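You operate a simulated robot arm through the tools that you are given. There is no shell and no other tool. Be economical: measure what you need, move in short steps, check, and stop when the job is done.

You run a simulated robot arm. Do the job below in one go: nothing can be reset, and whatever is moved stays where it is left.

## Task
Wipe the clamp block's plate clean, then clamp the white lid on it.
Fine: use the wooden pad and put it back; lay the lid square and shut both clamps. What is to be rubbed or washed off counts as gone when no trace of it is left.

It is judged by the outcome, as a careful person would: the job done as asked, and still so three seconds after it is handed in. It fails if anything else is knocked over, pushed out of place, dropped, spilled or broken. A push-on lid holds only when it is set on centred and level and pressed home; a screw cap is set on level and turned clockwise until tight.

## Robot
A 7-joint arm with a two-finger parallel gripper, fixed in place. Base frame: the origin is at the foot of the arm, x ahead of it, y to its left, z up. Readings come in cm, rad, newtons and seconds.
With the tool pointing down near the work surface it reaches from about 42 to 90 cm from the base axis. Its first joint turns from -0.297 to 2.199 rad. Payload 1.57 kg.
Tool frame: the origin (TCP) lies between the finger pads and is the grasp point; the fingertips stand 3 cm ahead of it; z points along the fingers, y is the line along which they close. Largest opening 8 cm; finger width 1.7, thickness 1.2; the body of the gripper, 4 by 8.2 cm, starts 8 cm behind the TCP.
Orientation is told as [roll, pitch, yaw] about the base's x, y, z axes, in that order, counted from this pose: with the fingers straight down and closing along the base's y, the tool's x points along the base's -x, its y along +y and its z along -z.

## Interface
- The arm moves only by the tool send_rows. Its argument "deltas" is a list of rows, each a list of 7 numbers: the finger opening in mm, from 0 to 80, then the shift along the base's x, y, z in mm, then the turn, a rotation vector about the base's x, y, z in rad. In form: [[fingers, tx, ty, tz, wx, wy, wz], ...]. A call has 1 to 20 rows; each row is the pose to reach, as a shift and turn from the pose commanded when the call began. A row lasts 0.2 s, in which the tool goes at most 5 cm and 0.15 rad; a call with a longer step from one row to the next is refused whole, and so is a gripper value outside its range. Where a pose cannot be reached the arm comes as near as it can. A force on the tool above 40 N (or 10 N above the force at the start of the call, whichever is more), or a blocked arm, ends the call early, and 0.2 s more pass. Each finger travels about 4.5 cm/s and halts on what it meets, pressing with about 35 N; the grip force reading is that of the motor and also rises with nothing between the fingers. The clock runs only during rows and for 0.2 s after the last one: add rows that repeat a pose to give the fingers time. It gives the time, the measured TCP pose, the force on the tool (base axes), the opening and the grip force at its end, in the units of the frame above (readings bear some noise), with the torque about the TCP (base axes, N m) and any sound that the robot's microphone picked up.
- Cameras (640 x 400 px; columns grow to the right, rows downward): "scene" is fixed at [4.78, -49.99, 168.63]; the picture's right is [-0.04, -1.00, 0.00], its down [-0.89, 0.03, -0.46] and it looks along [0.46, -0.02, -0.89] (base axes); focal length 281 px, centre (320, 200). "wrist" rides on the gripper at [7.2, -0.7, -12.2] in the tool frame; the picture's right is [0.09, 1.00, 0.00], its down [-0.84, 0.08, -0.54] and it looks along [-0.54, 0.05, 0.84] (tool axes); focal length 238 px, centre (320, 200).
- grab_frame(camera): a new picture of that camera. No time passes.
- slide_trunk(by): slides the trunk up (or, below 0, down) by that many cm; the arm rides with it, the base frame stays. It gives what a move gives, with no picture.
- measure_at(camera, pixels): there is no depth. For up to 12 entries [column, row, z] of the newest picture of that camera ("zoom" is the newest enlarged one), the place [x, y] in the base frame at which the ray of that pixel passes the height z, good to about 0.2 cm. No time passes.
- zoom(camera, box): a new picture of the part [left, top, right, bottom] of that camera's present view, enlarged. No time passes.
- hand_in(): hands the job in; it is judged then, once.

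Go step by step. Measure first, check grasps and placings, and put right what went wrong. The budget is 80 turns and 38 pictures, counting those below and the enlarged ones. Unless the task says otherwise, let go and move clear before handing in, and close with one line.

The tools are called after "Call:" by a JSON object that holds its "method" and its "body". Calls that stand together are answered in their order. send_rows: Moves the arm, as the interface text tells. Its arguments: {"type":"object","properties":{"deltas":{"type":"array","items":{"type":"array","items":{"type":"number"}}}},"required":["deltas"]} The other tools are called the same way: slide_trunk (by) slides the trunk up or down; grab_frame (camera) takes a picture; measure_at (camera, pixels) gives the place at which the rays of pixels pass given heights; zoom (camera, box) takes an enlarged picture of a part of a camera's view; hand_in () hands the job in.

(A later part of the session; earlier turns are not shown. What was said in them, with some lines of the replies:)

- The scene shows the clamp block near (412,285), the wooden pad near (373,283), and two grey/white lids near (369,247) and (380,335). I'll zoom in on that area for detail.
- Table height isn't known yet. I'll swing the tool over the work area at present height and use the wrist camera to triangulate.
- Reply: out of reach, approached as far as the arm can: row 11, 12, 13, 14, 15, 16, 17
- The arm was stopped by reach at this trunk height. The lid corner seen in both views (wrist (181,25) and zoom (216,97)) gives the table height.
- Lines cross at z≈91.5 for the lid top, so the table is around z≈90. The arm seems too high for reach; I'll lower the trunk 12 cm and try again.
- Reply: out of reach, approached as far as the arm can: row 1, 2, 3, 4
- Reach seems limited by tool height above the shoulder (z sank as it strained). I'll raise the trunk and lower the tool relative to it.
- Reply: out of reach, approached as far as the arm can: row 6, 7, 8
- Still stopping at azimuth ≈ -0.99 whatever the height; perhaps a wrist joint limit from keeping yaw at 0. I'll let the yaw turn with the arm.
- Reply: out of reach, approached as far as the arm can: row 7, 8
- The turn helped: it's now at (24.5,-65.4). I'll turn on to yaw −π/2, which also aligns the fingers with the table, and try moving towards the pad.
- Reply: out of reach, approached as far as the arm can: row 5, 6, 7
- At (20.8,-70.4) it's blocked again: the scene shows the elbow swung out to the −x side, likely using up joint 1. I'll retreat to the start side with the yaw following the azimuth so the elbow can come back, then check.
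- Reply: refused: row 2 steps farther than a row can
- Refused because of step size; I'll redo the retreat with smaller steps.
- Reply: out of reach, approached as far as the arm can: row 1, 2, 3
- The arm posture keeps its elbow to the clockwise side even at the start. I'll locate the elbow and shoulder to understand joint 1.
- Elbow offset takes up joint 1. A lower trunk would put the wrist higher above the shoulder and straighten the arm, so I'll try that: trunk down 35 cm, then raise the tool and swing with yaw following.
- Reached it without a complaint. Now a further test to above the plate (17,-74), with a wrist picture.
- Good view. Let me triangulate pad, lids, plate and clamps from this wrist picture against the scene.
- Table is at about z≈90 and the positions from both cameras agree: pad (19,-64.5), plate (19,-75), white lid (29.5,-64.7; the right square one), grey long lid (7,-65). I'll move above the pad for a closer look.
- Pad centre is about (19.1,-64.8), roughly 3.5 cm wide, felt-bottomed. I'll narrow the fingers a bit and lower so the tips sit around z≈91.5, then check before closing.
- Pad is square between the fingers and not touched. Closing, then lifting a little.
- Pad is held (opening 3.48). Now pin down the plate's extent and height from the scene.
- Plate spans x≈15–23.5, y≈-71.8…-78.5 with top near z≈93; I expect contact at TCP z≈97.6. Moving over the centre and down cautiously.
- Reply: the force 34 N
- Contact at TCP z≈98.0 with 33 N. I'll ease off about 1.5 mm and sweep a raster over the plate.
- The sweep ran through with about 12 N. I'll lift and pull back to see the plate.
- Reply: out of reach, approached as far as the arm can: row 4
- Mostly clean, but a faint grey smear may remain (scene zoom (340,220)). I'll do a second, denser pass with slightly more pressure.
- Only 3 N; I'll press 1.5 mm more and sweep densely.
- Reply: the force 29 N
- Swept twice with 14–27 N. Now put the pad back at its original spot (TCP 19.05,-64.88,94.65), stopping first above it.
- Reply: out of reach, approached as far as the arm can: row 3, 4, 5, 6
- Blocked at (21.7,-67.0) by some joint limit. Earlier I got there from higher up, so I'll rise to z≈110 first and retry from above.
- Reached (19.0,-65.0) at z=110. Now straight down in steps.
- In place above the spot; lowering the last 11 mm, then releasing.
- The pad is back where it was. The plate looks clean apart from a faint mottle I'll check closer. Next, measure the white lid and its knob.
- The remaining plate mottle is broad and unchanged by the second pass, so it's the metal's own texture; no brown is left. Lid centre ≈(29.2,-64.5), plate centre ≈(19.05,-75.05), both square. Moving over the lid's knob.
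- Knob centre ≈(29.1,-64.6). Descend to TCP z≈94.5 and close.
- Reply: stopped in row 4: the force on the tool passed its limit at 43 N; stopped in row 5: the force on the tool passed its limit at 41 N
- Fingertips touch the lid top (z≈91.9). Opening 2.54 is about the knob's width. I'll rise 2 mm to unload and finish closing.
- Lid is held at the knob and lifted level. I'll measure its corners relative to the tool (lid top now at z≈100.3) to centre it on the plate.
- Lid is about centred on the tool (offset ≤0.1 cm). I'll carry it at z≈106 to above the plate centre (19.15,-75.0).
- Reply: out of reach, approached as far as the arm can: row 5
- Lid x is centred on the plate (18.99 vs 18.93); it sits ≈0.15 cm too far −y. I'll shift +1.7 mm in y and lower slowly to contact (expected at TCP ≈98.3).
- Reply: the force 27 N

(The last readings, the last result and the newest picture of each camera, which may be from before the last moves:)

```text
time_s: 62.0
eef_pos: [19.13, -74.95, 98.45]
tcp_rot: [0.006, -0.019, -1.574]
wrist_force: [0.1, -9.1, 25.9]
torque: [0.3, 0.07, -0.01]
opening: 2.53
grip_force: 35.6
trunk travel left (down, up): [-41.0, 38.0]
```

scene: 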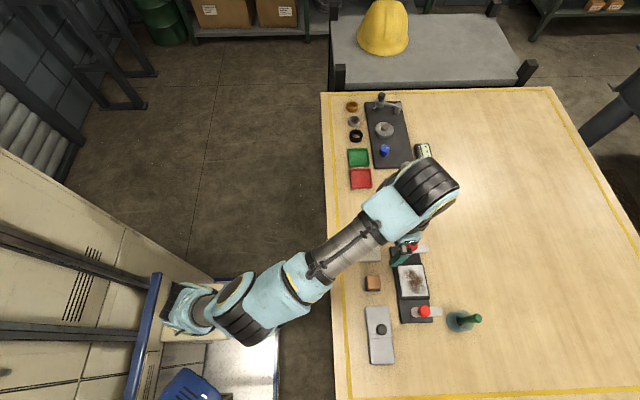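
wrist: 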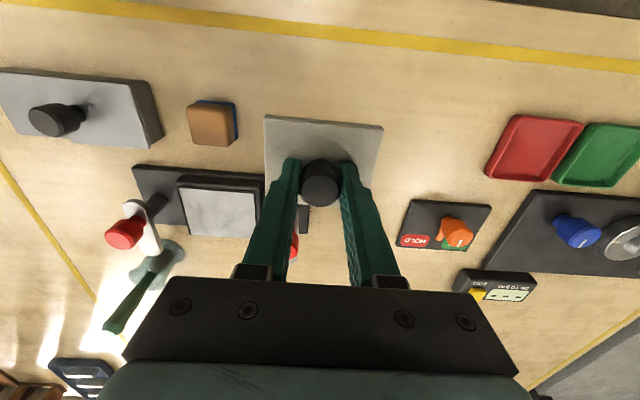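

Lid is seated (26 N). Ease the load, open, and rise for a look.

Call:
{"method": "send_rows", "body": {"deltas": [[5, 0, 0, 2, 0, 0, 0], [5, 0, 0, 2, 0, 0, 0], [55, 0, 0, 2, 0, 0, 0], [55, 0, 0, 2, 0, 0, 0], [55, 0, 0, 2, 0, 0, 0], [55, 0, 0, 2, 0, 0, 0], [55, 0, 0, 40, 0, 0, 0], [55, 0, 20, 80, 0, 0, 0], [55, 0, 40, 110, 0, 0, 0]]}}

Call:
{"method": "grab_frame", "body": {"camera": "wrist"}}

Call:
{"method": "zoom", "body": {"camera": "wrist", "box": [220, 110, 420, 235]}}

```text
time_s: 64.0
eef_pos: [19.03, -70.97, 109.11]
tcp_rot: [0.004, -0.011, -1.57]
wrist_force: [-0.1, -0.1, -0.2]
torque: [0.01, -0.03, 0.02]
opening: 5.49
grip_force: 0.0
trunk travel left (down, up): [-41.0, 38.0]
```

```text
11 pictures are left
```

wrist: 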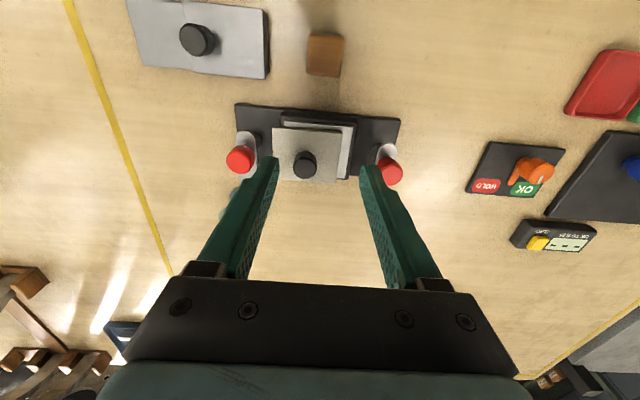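

```text
3.20 times, centred on (320, 172) of wrist
```

zoom: 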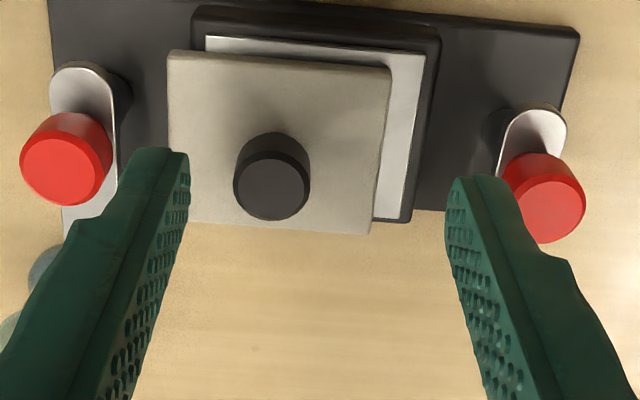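

The lid ended up offset: plate shows at +x and +y sides (zoom (400,140), (300,45)). My plate height was likely ~0.9 too low. Re-measuring both with corrected heights.

Call:
{"method": "measure_at", "body": {"camera": "zoom", "pixels": [[207, 37, 94.2], [425, 55, 94.2], [401, 221, 94.2], [168, 50, 95.05], [391, 68, 95.05], [370, 234, 95.05], [165, 220, 95.05], [275, 193, 97], [285, 150, 97]]}}

Call:
{"method": "zoom", "body": {"camera": "scene", "box": [370, 235, 450, 325]}}

```text
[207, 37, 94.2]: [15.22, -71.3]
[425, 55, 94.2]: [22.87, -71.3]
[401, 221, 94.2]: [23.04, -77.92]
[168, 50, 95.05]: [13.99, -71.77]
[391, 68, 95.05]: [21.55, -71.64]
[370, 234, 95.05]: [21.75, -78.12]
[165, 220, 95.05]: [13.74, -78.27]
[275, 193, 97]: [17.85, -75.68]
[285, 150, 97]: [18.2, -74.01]
```

```text
4.44 times, centred on (410, 280) of scene
```

zoom: 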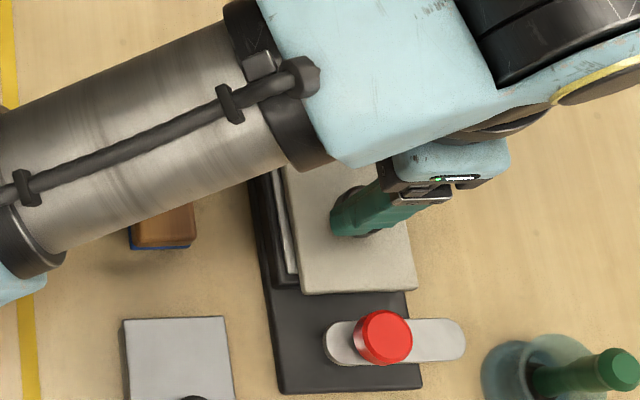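

The lid slid about 1.3 cm toward −x on release: lid centre (17.75,-74.95) vs plate centre (19.1,-74.6). I'll re-grip the knob, then slide/lift it across and release with only a small opening.

Call:
{"method": "send_rows", "body": {"deltas": [[50, -6, -20, 0, 0, 0, 0], [50, -12, -40, 0, 0, 0, 0], [50, -12, -40, -40, 0, 0, 0], [50, -12, -40, -80, 0, 0, 0], [50, -12, -40, -105, 0, 0, 0], [50, -12, -40, -105, 0, 0, 0]]}}

Call:
{"method": "send_rows", "body": {"deltas": [[40, 0, 0, 0, 0, 0, 0], [30, 0, 0, 0, 0, 0, 0], [5, 0, 0, 0, 0, 0, 0], [5, 0, 0, 0, 0, 0, 0], [5, 0, 0, 0, 0, 0, 0]]}}

```text
time_s: 65.4
eef_pos: [17.95, -75.02, 98.7]
tcp_rot: [0.001, -0.012, -1.572]
wrist_force: [-0.5, 0.2, 0.2]
torque: [-0.01, -0.01, 0.05]
opening: 5.01
grip_force: 0.1
out of reach, approached as far as the arm can: row 1, 2
trunk travel left (down, up): [-41.0, 38.0]
```

```text
time_s: 66.6
eef_pos: [17.94, -74.85, 98.72]
tcp_rot: [0.004, -0.011, -1.572]
wrist_force: [0.3, -0.7, 0.8]
torque: [-0.01, 0.05, 0.02]
opening: 2.52
grip_force: 35.6
trunk travel left (down, up): [-41.0, 38.0]
```

Gripped (2.52). Lift 6 mm, shift +11.5 mm x and +3.3 mm y, then lower back.

Call:
{"method": "send_rows", "body": {"deltas": [[5, 0, 0, 6, 0, 0, 0], [5, 6, 2, 6, 0, 0, 0], [5, 11.5, 3.3, 6, 0, 0, 0], [5, 11.5, 3.3, 3, 0, 0, 0], [5, 11.5, 3.3, 1, 0, 0, 0], [5, 11.5, 3.3, 0, 0, 0, 0], [5, 11.5, 3.3, -0.5, 0, 0, 0], [5, 11.5, 3.3, -0.5, 0, 0, 0]]}}

```text
time_s: 68.4
eef_pos: [19.02, -74.61, 98.73]
tcp_rot: [0.004, -0.014, -1.571]
wrist_force: [2.1, -4.3, 10.6]
torque: [0.18, 0.04, 0.0]
opening: 2.51
grip_force: 35.1
trunk travel left (down, up): [-41.0, 38.0]
```

Resting on the plate with 10 N at (19.0,-74.6). Opening gently to 33 mm only.

Call:
{"method": "send_rows", "body": {"deltas": [[24, 0.5, 0, 0, 0, 0, 0], [26, 0.5, 0, 0, 0, 0, 0], [28, 0.5, 0, 0, 0, 0, 0], [30, 0.5, 0, 0, 0, 0, 0], [33, 0.5, 0, 0, 0, 0, 0], [33, 0.5, 0, 0, 0, 0, 0]]}}

Call:
{"method": "send_rows", "body": {"deltas": [[33, 0, 0, 10, 0, 0, 0], [33, 0, 0, 40, 0, 0, 0], [33, 0, 0, 80, 0, 0, 0], [33, 0, 20, 110, 0, 0, 0], [33, 0, 40, 110, 0, 0, 0]]}}

Call:
{"method": "zoom", "body": {"camera": "wrist", "box": [220, 100, 420, 225]}}

```text
time_s: 69.8
eef_pos: [19.13, -74.66, 98.54]
tcp_rot: [0.004, -0.013, -1.57]
wrist_force: [-0.6, -0.4, -0.4]
torque: [-0.01, 0.0, 0.04]
opening: 3.27
grip_force: 0.0
trunk travel left (down, up): [-41.0, 38.0]
```

```text
time_s: 71.0
eef_pos: [18.94, -70.48, 109.63]
tcp_rot: [0.003, -0.014, -1.571]
wrist_force: [0.1, 0.3, -0.3]
torque: [0.0, 0.08, -0.02]
opening: 3.33
grip_force: 0.1
out of reach, approached as far as the arm can: row 3, 4
trunk travel left (down, up): [-41.0, 38.0]
```

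```text
3.20 times, centred on (320, 162) of wrist
```

zoom: 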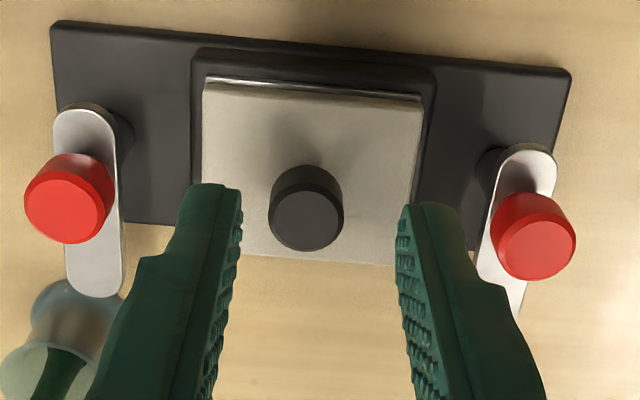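

The lid now lies square over the plate. Measuring residual offset and the clamp geometry.

Call:
{"method": "measure_at", "body": {"camera": "zoom", "pixels": [[206, 78, 94.2], [423, 97, 94.2], [204, 86, 95.05], [422, 104, 95.05], [393, 265, 95.05], [410, 200, 95.05], [203, 180, 95.05], [85, 130, 97], [90, 270, 97], [65, 205, 99], [528, 165, 97], [536, 250, 99]]}}

```text
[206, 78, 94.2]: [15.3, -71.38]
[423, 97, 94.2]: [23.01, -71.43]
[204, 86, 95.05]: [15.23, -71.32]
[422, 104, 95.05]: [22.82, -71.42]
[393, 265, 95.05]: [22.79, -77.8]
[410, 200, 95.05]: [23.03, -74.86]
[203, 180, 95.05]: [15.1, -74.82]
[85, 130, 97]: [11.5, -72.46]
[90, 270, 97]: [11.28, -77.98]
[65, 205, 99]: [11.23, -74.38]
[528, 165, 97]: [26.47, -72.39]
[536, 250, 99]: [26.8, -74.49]
```

Lid offset is within 0.1 cm. Now triangulate the clamp levers' and red knobs' heights by comparing views.

Call:
{"method": "measure_at", "body": {"camera": "zoom", "pixels": [[62, 212, 97], [62, 212, 99], [62, 212, 101], [95, 297, 95], [95, 297, 97], [95, 297, 99], [85, 106, 95], [85, 106, 97], [85, 106, 99], [537, 250, 99], [532, 145, 97]]}}

Call:
{"method": "measure_at", "body": {"camera": "scene", "pixels": [[425.3, 310.4, 97], [425.3, 310.4, 99], [425.3, 310.4, 101], [442.7, 311.5, 95], [442.7, 311.5, 97], [442.7, 311.5, 99], [411.6, 312.7, 95], [411.6, 312.7, 97], [411.6, 312.7, 99]]}}

```text
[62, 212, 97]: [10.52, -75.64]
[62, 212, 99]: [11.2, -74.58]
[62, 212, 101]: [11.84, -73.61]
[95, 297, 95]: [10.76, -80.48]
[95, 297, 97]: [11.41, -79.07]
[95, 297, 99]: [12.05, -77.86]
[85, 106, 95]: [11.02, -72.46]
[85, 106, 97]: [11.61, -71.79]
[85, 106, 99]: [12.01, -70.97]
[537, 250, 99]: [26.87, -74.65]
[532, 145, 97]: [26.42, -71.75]
```

```text
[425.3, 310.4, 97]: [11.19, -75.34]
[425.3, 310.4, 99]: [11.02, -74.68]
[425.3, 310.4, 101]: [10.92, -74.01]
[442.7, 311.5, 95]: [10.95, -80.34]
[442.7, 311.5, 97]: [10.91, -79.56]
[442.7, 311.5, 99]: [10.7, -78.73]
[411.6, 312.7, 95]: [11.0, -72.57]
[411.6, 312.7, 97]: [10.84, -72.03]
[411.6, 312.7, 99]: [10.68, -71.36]
```

Lever top ≈z 96, pivot ≈(11.05,-73.3), tip ≈y −80, red knob ≈(11.1,-74.7) up to z≈99. I'll swing it with closed fingers pushing the lever's outer side. First close the fingers and get beside it, high, with a look.

Call:
{"method": "send_rows", "body": {"deltas": [[0, -20, -15, 0, 0, 0, 0], [0, -50, -30, 0, 0, 0, 0], [0, -85, -45, 0, 0, 0, 0], [0, -110, -53, 0, 0, 0, 0], [0, -110, -53, -40, 0, 0, 0], [0, -110, -53, -80, 0, 0, 0], [0, -110, -53, -80, 0, 0, 0]]}}

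Call:
{"method": "grab_frame", "body": {"camera": "wrist"}}

```text
time_s: 72.6
eef_pos: [8.16, -75.84, 101.62]
tcp_rot: [0.003, -0.013, -1.57]
wrist_force: [0.3, -0.5, -0.5]
torque: [-0.03, -0.02, 0.05]
opening: 0.0
grip_force: 21.2
out of reach, approached as far as the arm can: row 1, 2, 3, 4, 5
trunk travel left (down, up): [-41.0, 38.0]
```

```text
7 pictures are left
```

wrist: 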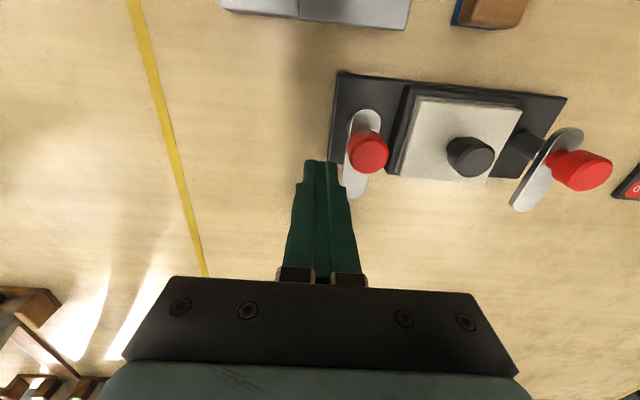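

Fingers are beside the lever (picture (320,165) vs lever (365,150)). Descending to tip height z≈94.5 and pushing along the first half of the arc.

Call:
{"method": "send_rows", "body": {"deltas": [[0, 0, 0, -20, 0, 0, 0], [0, 0, 0, -41, 0, 0, 0], [0, 0, 0, -41, 0, 0, 0], [0, 7.4, 0, -41, 0, 0, 0], [0, 12, -3.5, -41, 0, 0, 0], [0, 16.5, -6.8, -41, 0, 0, 0], [0, 23, -8.5, -41, 0, 0, 0], [0, 29.6, -9.3, -41, 0, 0, 0]]}}

Call:
{"method": "grab_frame", "body": {"camera": "wrist"}}

```text
time_s: 74.4
eef_pos: [11.22, -76.77, 97.31]
tcp_rot: [0.004, -0.013, -1.569]
wrist_force: [-1.2, -5.3, -1.8]
torque: [0.11, -0.02, 0.05]
opening: 0.0
grip_force: 21.6
trunk travel left (down, up): [-41.0, 38.0]
```

```text
6 pictures are left
```

wrist: 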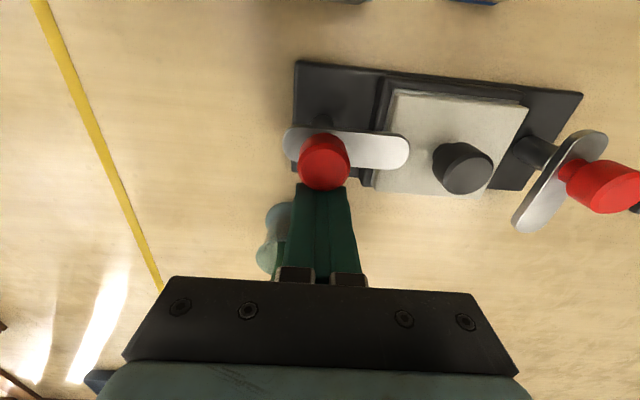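

The left lever has swung over the lid (now along x, (285,140)–(408,150)). I'll nudge the red knob +y a little to confirm it's at its stop.

Call:
{"method": "send_rows", "body": {"deltas": [[0, 6, 0, 0, 0, 0, 0], [0, 10, 2, 0, 0, 0, 0], [0, 10, 4, 0, 0, 0, 0], [0, 10, 6, 0, 0, 0, 0], [0, 10, 6, 0, 0, 0, 0]]}}

```text
time_s: 75.2
eef_pos: [11.73, -76.82, 97.62]
tcp_rot: [0.001, -0.021, -1.575]
wrist_force: [-5.1, -18.6, 0.6]
torque: [0.25, -0.06, 0.16]
opening: 0.01
grip_force: 21.4
trunk travel left (down, up): [-41.0, 38.0]
stopped in row 3: the force on the tool passed its limit at 45 N (the readings are from after the stop); the commanded pose is now the measured one
```

Solid stop felt (45 N), so the left clamp is shut. Back off, rise, and go beside the right lever's outer side (29.7,-75.8).

Call:
{"method": "send_rows", "body": {"deltas": [[0, 0, -7, 0, 0, 0, 0], [0, 0, -7, 40, 0, 0, 0], [0, 0, -7, 75, 0, 0, 0], [0, 40, -2, 75, 0, 0, 0], [0, 80, 2, 75, 0, 0, 0], [0, 120, 6, 75, 0, 0, 0], [0, 155, 10, 75, 0, 0, 0], [0, 180, 10, 75, 0, 0, 0], [0, 180, 10, 40, 0, 0, 0], [0, 180, 10, 40, 0, 0, 0]]}}

Call:
{"method": "grab_frame", "body": {"camera": "wrist"}}

```text
time_s: 77.4
eef_pos: [29.94, -75.73, 101.53]
tcp_rot: [0.002, -0.019, -1.574]
wrist_force: [0.4, 0.2, -0.7]
torque: [0.01, 0.03, 0.01]
opening: 0.0
grip_force: 21.1
out of reach, approached as far as the arm can: row 3, 4, 5, 6, 7, 8
trunk travel left (down, up): [-41.0, 38.0]
```

```text
5 pictures are left
```

wrist: 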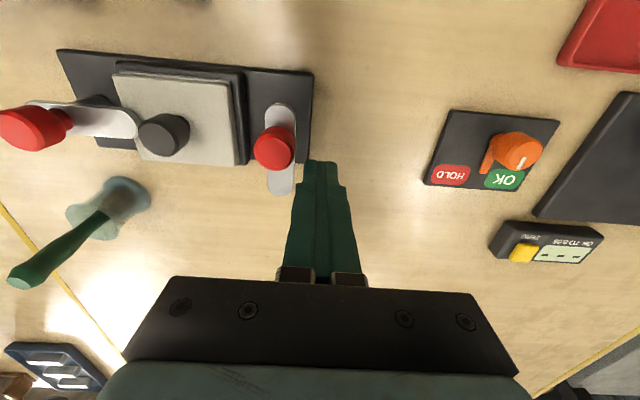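

Fingers are clear on the lever's +x side. Descend and do the mirrored arc.

Call:
{"method": "send_rows", "body": {"deltas": [[0, 0, 0, -20, 0, 0, 0], [0, 0, 0, -41, 0, 0, 0], [0, 0, 0, -41, 0, 0, 0], [0, -10, 0, -41, 0, 0, 0], [0, -15, -3.5, -41, 0, 0, 0], [0, -19.5, -7, -41, 0, 0, 0], [0, -26, -9, -41, 0, 0, 0], [0, -32.6, -9.5, -41, 0, 0, 0]]}}

Call:
{"method": "send_rows", "body": {"deltas": [[0, -4, 0, 0, 0, 0, 0], [0, -7, 2, 0, 0, 0, 0], [0, -7, 4, 0, 0, 0, 0], [0, -7, 6, 0, 0, 0, 0], [0, -7, 7, 0, 0, 0, 0]]}}

```text
time_s: 78.7
eef_pos: [29.54, -75.93, 97.44]
tcp_rot: [0.015, -0.022, -1.561]
wrist_force: [12.9, -3.7, -3.3]
torque: [0.02, 0.15, -0.07]
opening: 0.01
grip_force: 21.0
trunk travel left (down, up): [-41.0, 38.0]
stopped in row 6: the force on the tool passed its limit at 45 N (the readings are from after the stop); the commanded pose is now the measured one
```

```text
time_s: 79.2
eef_pos: [29.5, -75.82, 97.54]
tcp_rot: [0.023, -0.024, -1.55]
wrist_force: [12.3, -3.1, -4.3]
torque: [0.01, 0.15, -0.09]
opening: 0.0
grip_force: 20.9
trunk travel left (down, up): [-41.0, 38.0]
stopped in row 2: the force on the tool passed its limit at 44 N (the readings are from after the stop); the commanded pose is now the measured one
```

The right lever didn't yield: 45 N at x≈29.5. I'll back off 1 cm and zoom in to see what is in contact.

Call:
{"method": "send_rows", "body": {"deltas": [[0, 8, 0, 0, -0.023, 0.011, -0.02], [0, 8, 0, 0, -0.023, 0.011, -0.02]]}}

Call:
{"method": "zoom", "body": {"camera": "wrist", "box": [160, 60, 400, 210]}}

```text
time_s: 79.8
eef_pos: [29.94, -75.73, 97.5]
tcp_rot: [0.011, -0.047, -1.576]
wrist_force: [-0.3, -0.3, 0.5]
torque: [0.01, 0.03, 0.03]
opening: 0.0
grip_force: 21.9
trunk travel left (down, up): [-41.0, 38.0]
```

```text
2.67 times, centred on (280, 135) of wrist
```

zoom: 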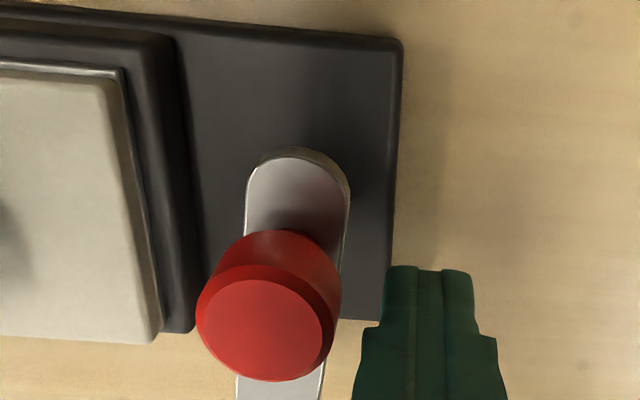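

The fingers met the red knob, close to the pivot, so leverage was small. I'll straighten the tool and push on the lever near its tip (y≈-78.3) instead.

Call:
{"method": "send_rows", "body": {"deltas": [[0, 3, 0, 0, 0.034, 0.011, 0], [0, 3, -13, 0, 0.034, 0.011, 0], [0, 3, -26, 0, 0.034, 0.011, 0], [0, -4, -26, 0, 0.034, 0.011, 0], [0, -9, -26, 0, 0.034, 0.011, 0], [0, -13, -26, 0, 0.034, 0.011, 0], [0, -17, -26, 0, 0.034, 0.011, 0]]}}

```text
time_s: 81.4
eef_pos: [28.28, -78.44, 97.64]
tcp_rot: [0.001, -0.014, -1.574]
wrist_force: [-0.3, 0.4, -0.1]
torque: [0.01, 0.0, 0.03]
opening: 0.01
grip_force: 21.5
trunk travel left (down, up): [-41.0, 38.0]
```

No force yet at x=28.3; continue pushing −x.

Call:
{"method": "send_rows", "body": {"deltas": [[0, -4, 0, 0, 0, 0, 0], [0, -8, 0, 0, 0, 0, 0], [0, -12, 0, 0, 0, 0, 0], [0, -16, 0, 0, 0, 0, 0], [0, -16, 0, 0, 0, 0, 0]]}}

Call:
{"method": "zoom", "body": {"camera": "wrist", "box": [160, 60, 480, 260]}}

```text
time_s: 82.6
eef_pos: [26.62, -78.52, 97.49]
tcp_rot: [0.002, -0.014, -1.576]
wrist_force: [-0.5, 0.2, -0.2]
torque: [0.01, 0.0, 0.01]
opening: 0.03
grip_force: 21.0
trunk travel left (down, up): [-41.0, 38.0]
```

```text
2.00 times, centred on (320, 160) of wrist
```

zoom: 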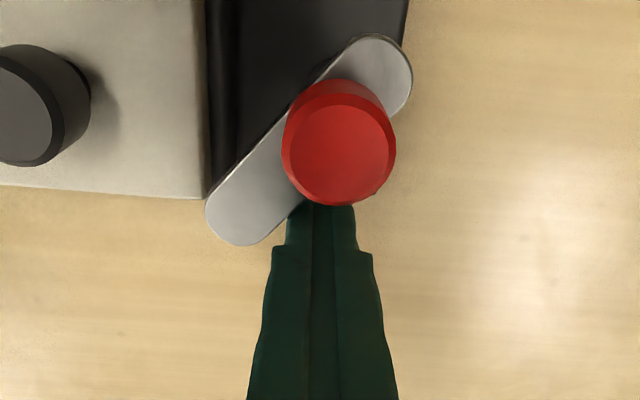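

It's turning now (about 45°). Continue pushing +y at x≈25.8 to swing it the rest of the way.

Call:
{"method": "send_rows", "body": {"deltas": [[0, -5, 2, 0, 0, 0, 0], [0, -9, 5, 0, 0, 0, 0], [0, -9, 8, 0, 0, 0, 0], [0, -9, 11, 0, 0, 0, 0], [0, -9, 14, 0, 0, 0, 0], [0, -9, 16, 0, 0, 0, 0], [0, -9, 18, 0, 0, 0, 0], [0, -9, 20, 0, 0, 0, 0], [0, -9, 22, 0, 0, 0, 0]]}}

```text
time_s: 84.4
eef_pos: [25.65, -76.75, 97.56]
tcp_rot: [0.0, -0.025, -1.582]
wrist_force: [0.5, -16.9, 2.3]
torque: [0.27, -0.02, -0.22]
opening: 0.0
grip_force: 21.1
trunk travel left (down, up): [-41.0, 38.0]
stopped in row 9: the force on the tool passed its limit at 45 N (the readings are from after the stop); the commanded pose is now the measured one
```

It hit its stop at the same y as the left one (−76.8). Back off, rise well clear and check.

Call:
{"method": "send_rows", "body": {"deltas": [[0, 0, -8, 0, 0, 0, 0], [0, 0, -8, 45, 0, 0, 0], [0, 0, -8, 90, 0, 0, 0], [0, 0, 5, 120, 0, 0, 0], [0, 10, 40, 130, 0, 0, 0], [0, 20, 80, 130, 0, 0, 0], [0, 20, 80, 130, 0, 0, 0]]}}

Call:
{"method": "zoom", "body": {"camera": "wrist", "box": [60, 30, 420, 255]}}

```text
time_s: 86.0
eef_pos: [28.1, -68.55, 110.68]
tcp_rot: [0.001, -0.021, -1.579]
wrist_force: [0.3, -0.8, 0.0]
torque: [0.0, 0.0, -0.02]
opening: 0.0
grip_force: 21.2
out of reach, approached as far as the arm can: row 2, 3, 4, 5
trunk travel left (down, up): [-41.0, 38.0]
```

```text
1.78 times, centred on (240, 142) of wrist
```

zoom: 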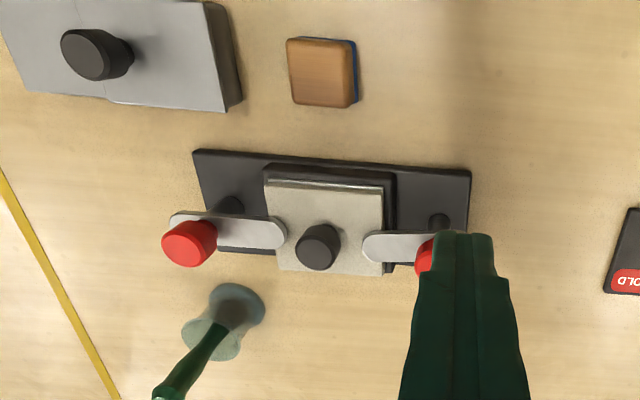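

Both levers lie across the lid. Checking the lid's position after clamping.

Call:
{"method": "measure_at", "body": {"camera": "zoom", "pixels": [[267, 182, 95.05], [384, 193, 95.05], [384, 276, 95.05], [278, 269, 95.05], [176, 221, 96], [285, 230, 96], [366, 246, 96], [293, 40, 93.5], [355, 106, 93.5]]}}

Call:
{"method": "send_rows", "body": {"deltas": [[0, 20, 40, 0, 0, 0, 0], [0, 40, 80, 10, 0, 0, 0], [0, 60, 120, 20, 0, 0, 0], [0, 80, 160, 30, 0, 0, 0], [0, 100, 200, 40, 0, 0, 0]]}}

Call:
{"method": "zoom", "body": {"camera": "scene", "box": [350, 230, 470, 335]}}

```text
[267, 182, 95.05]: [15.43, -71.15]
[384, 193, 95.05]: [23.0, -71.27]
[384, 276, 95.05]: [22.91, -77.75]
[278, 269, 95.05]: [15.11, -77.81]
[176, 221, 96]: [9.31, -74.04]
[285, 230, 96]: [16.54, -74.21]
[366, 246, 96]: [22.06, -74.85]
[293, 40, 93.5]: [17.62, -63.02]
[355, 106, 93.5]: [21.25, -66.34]
```

```text
time_s: 87.2
eef_pos: [37.72, -48.54, 114.52]
tcp_rot: [0.002, -0.023, -1.581]
wrist_force: [0.2, -0.9, 0.1]
torque: [0.06, -0.03, -0.02]
opening: 0.03
grip_force: 21.6
trunk travel left (down, up): [-41.0, 38.0]
```

```text
3.81 times, centred on (410, 282) of scene
```

zoom: 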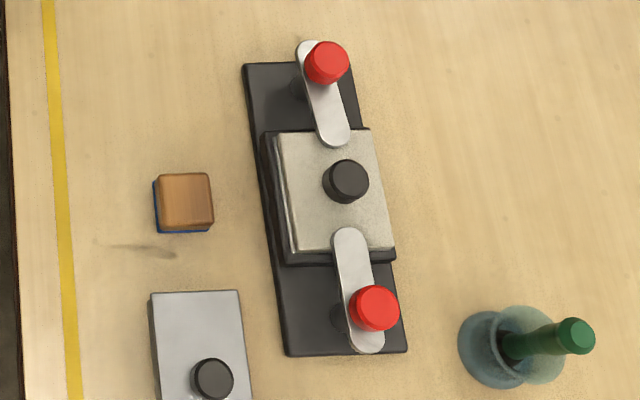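

Lid measures centred and square (x 15.3–23.0, y −71.2…−77.8), with both levers across it at their stops and the pad back on its spot. The bottle and grey lid are untouched. The faint streak by the pad wasn't in the wrist view taken just before, so it's the gripper's shadow, and the arm is clear. Handing in.

Call:
{"method": "hand_in", "body": {}}

```text
The job is handed in.
```

The plate is wiped clean, the wooden pad is back on its spot, and the white lid lies square on the plate with both clamps shut.
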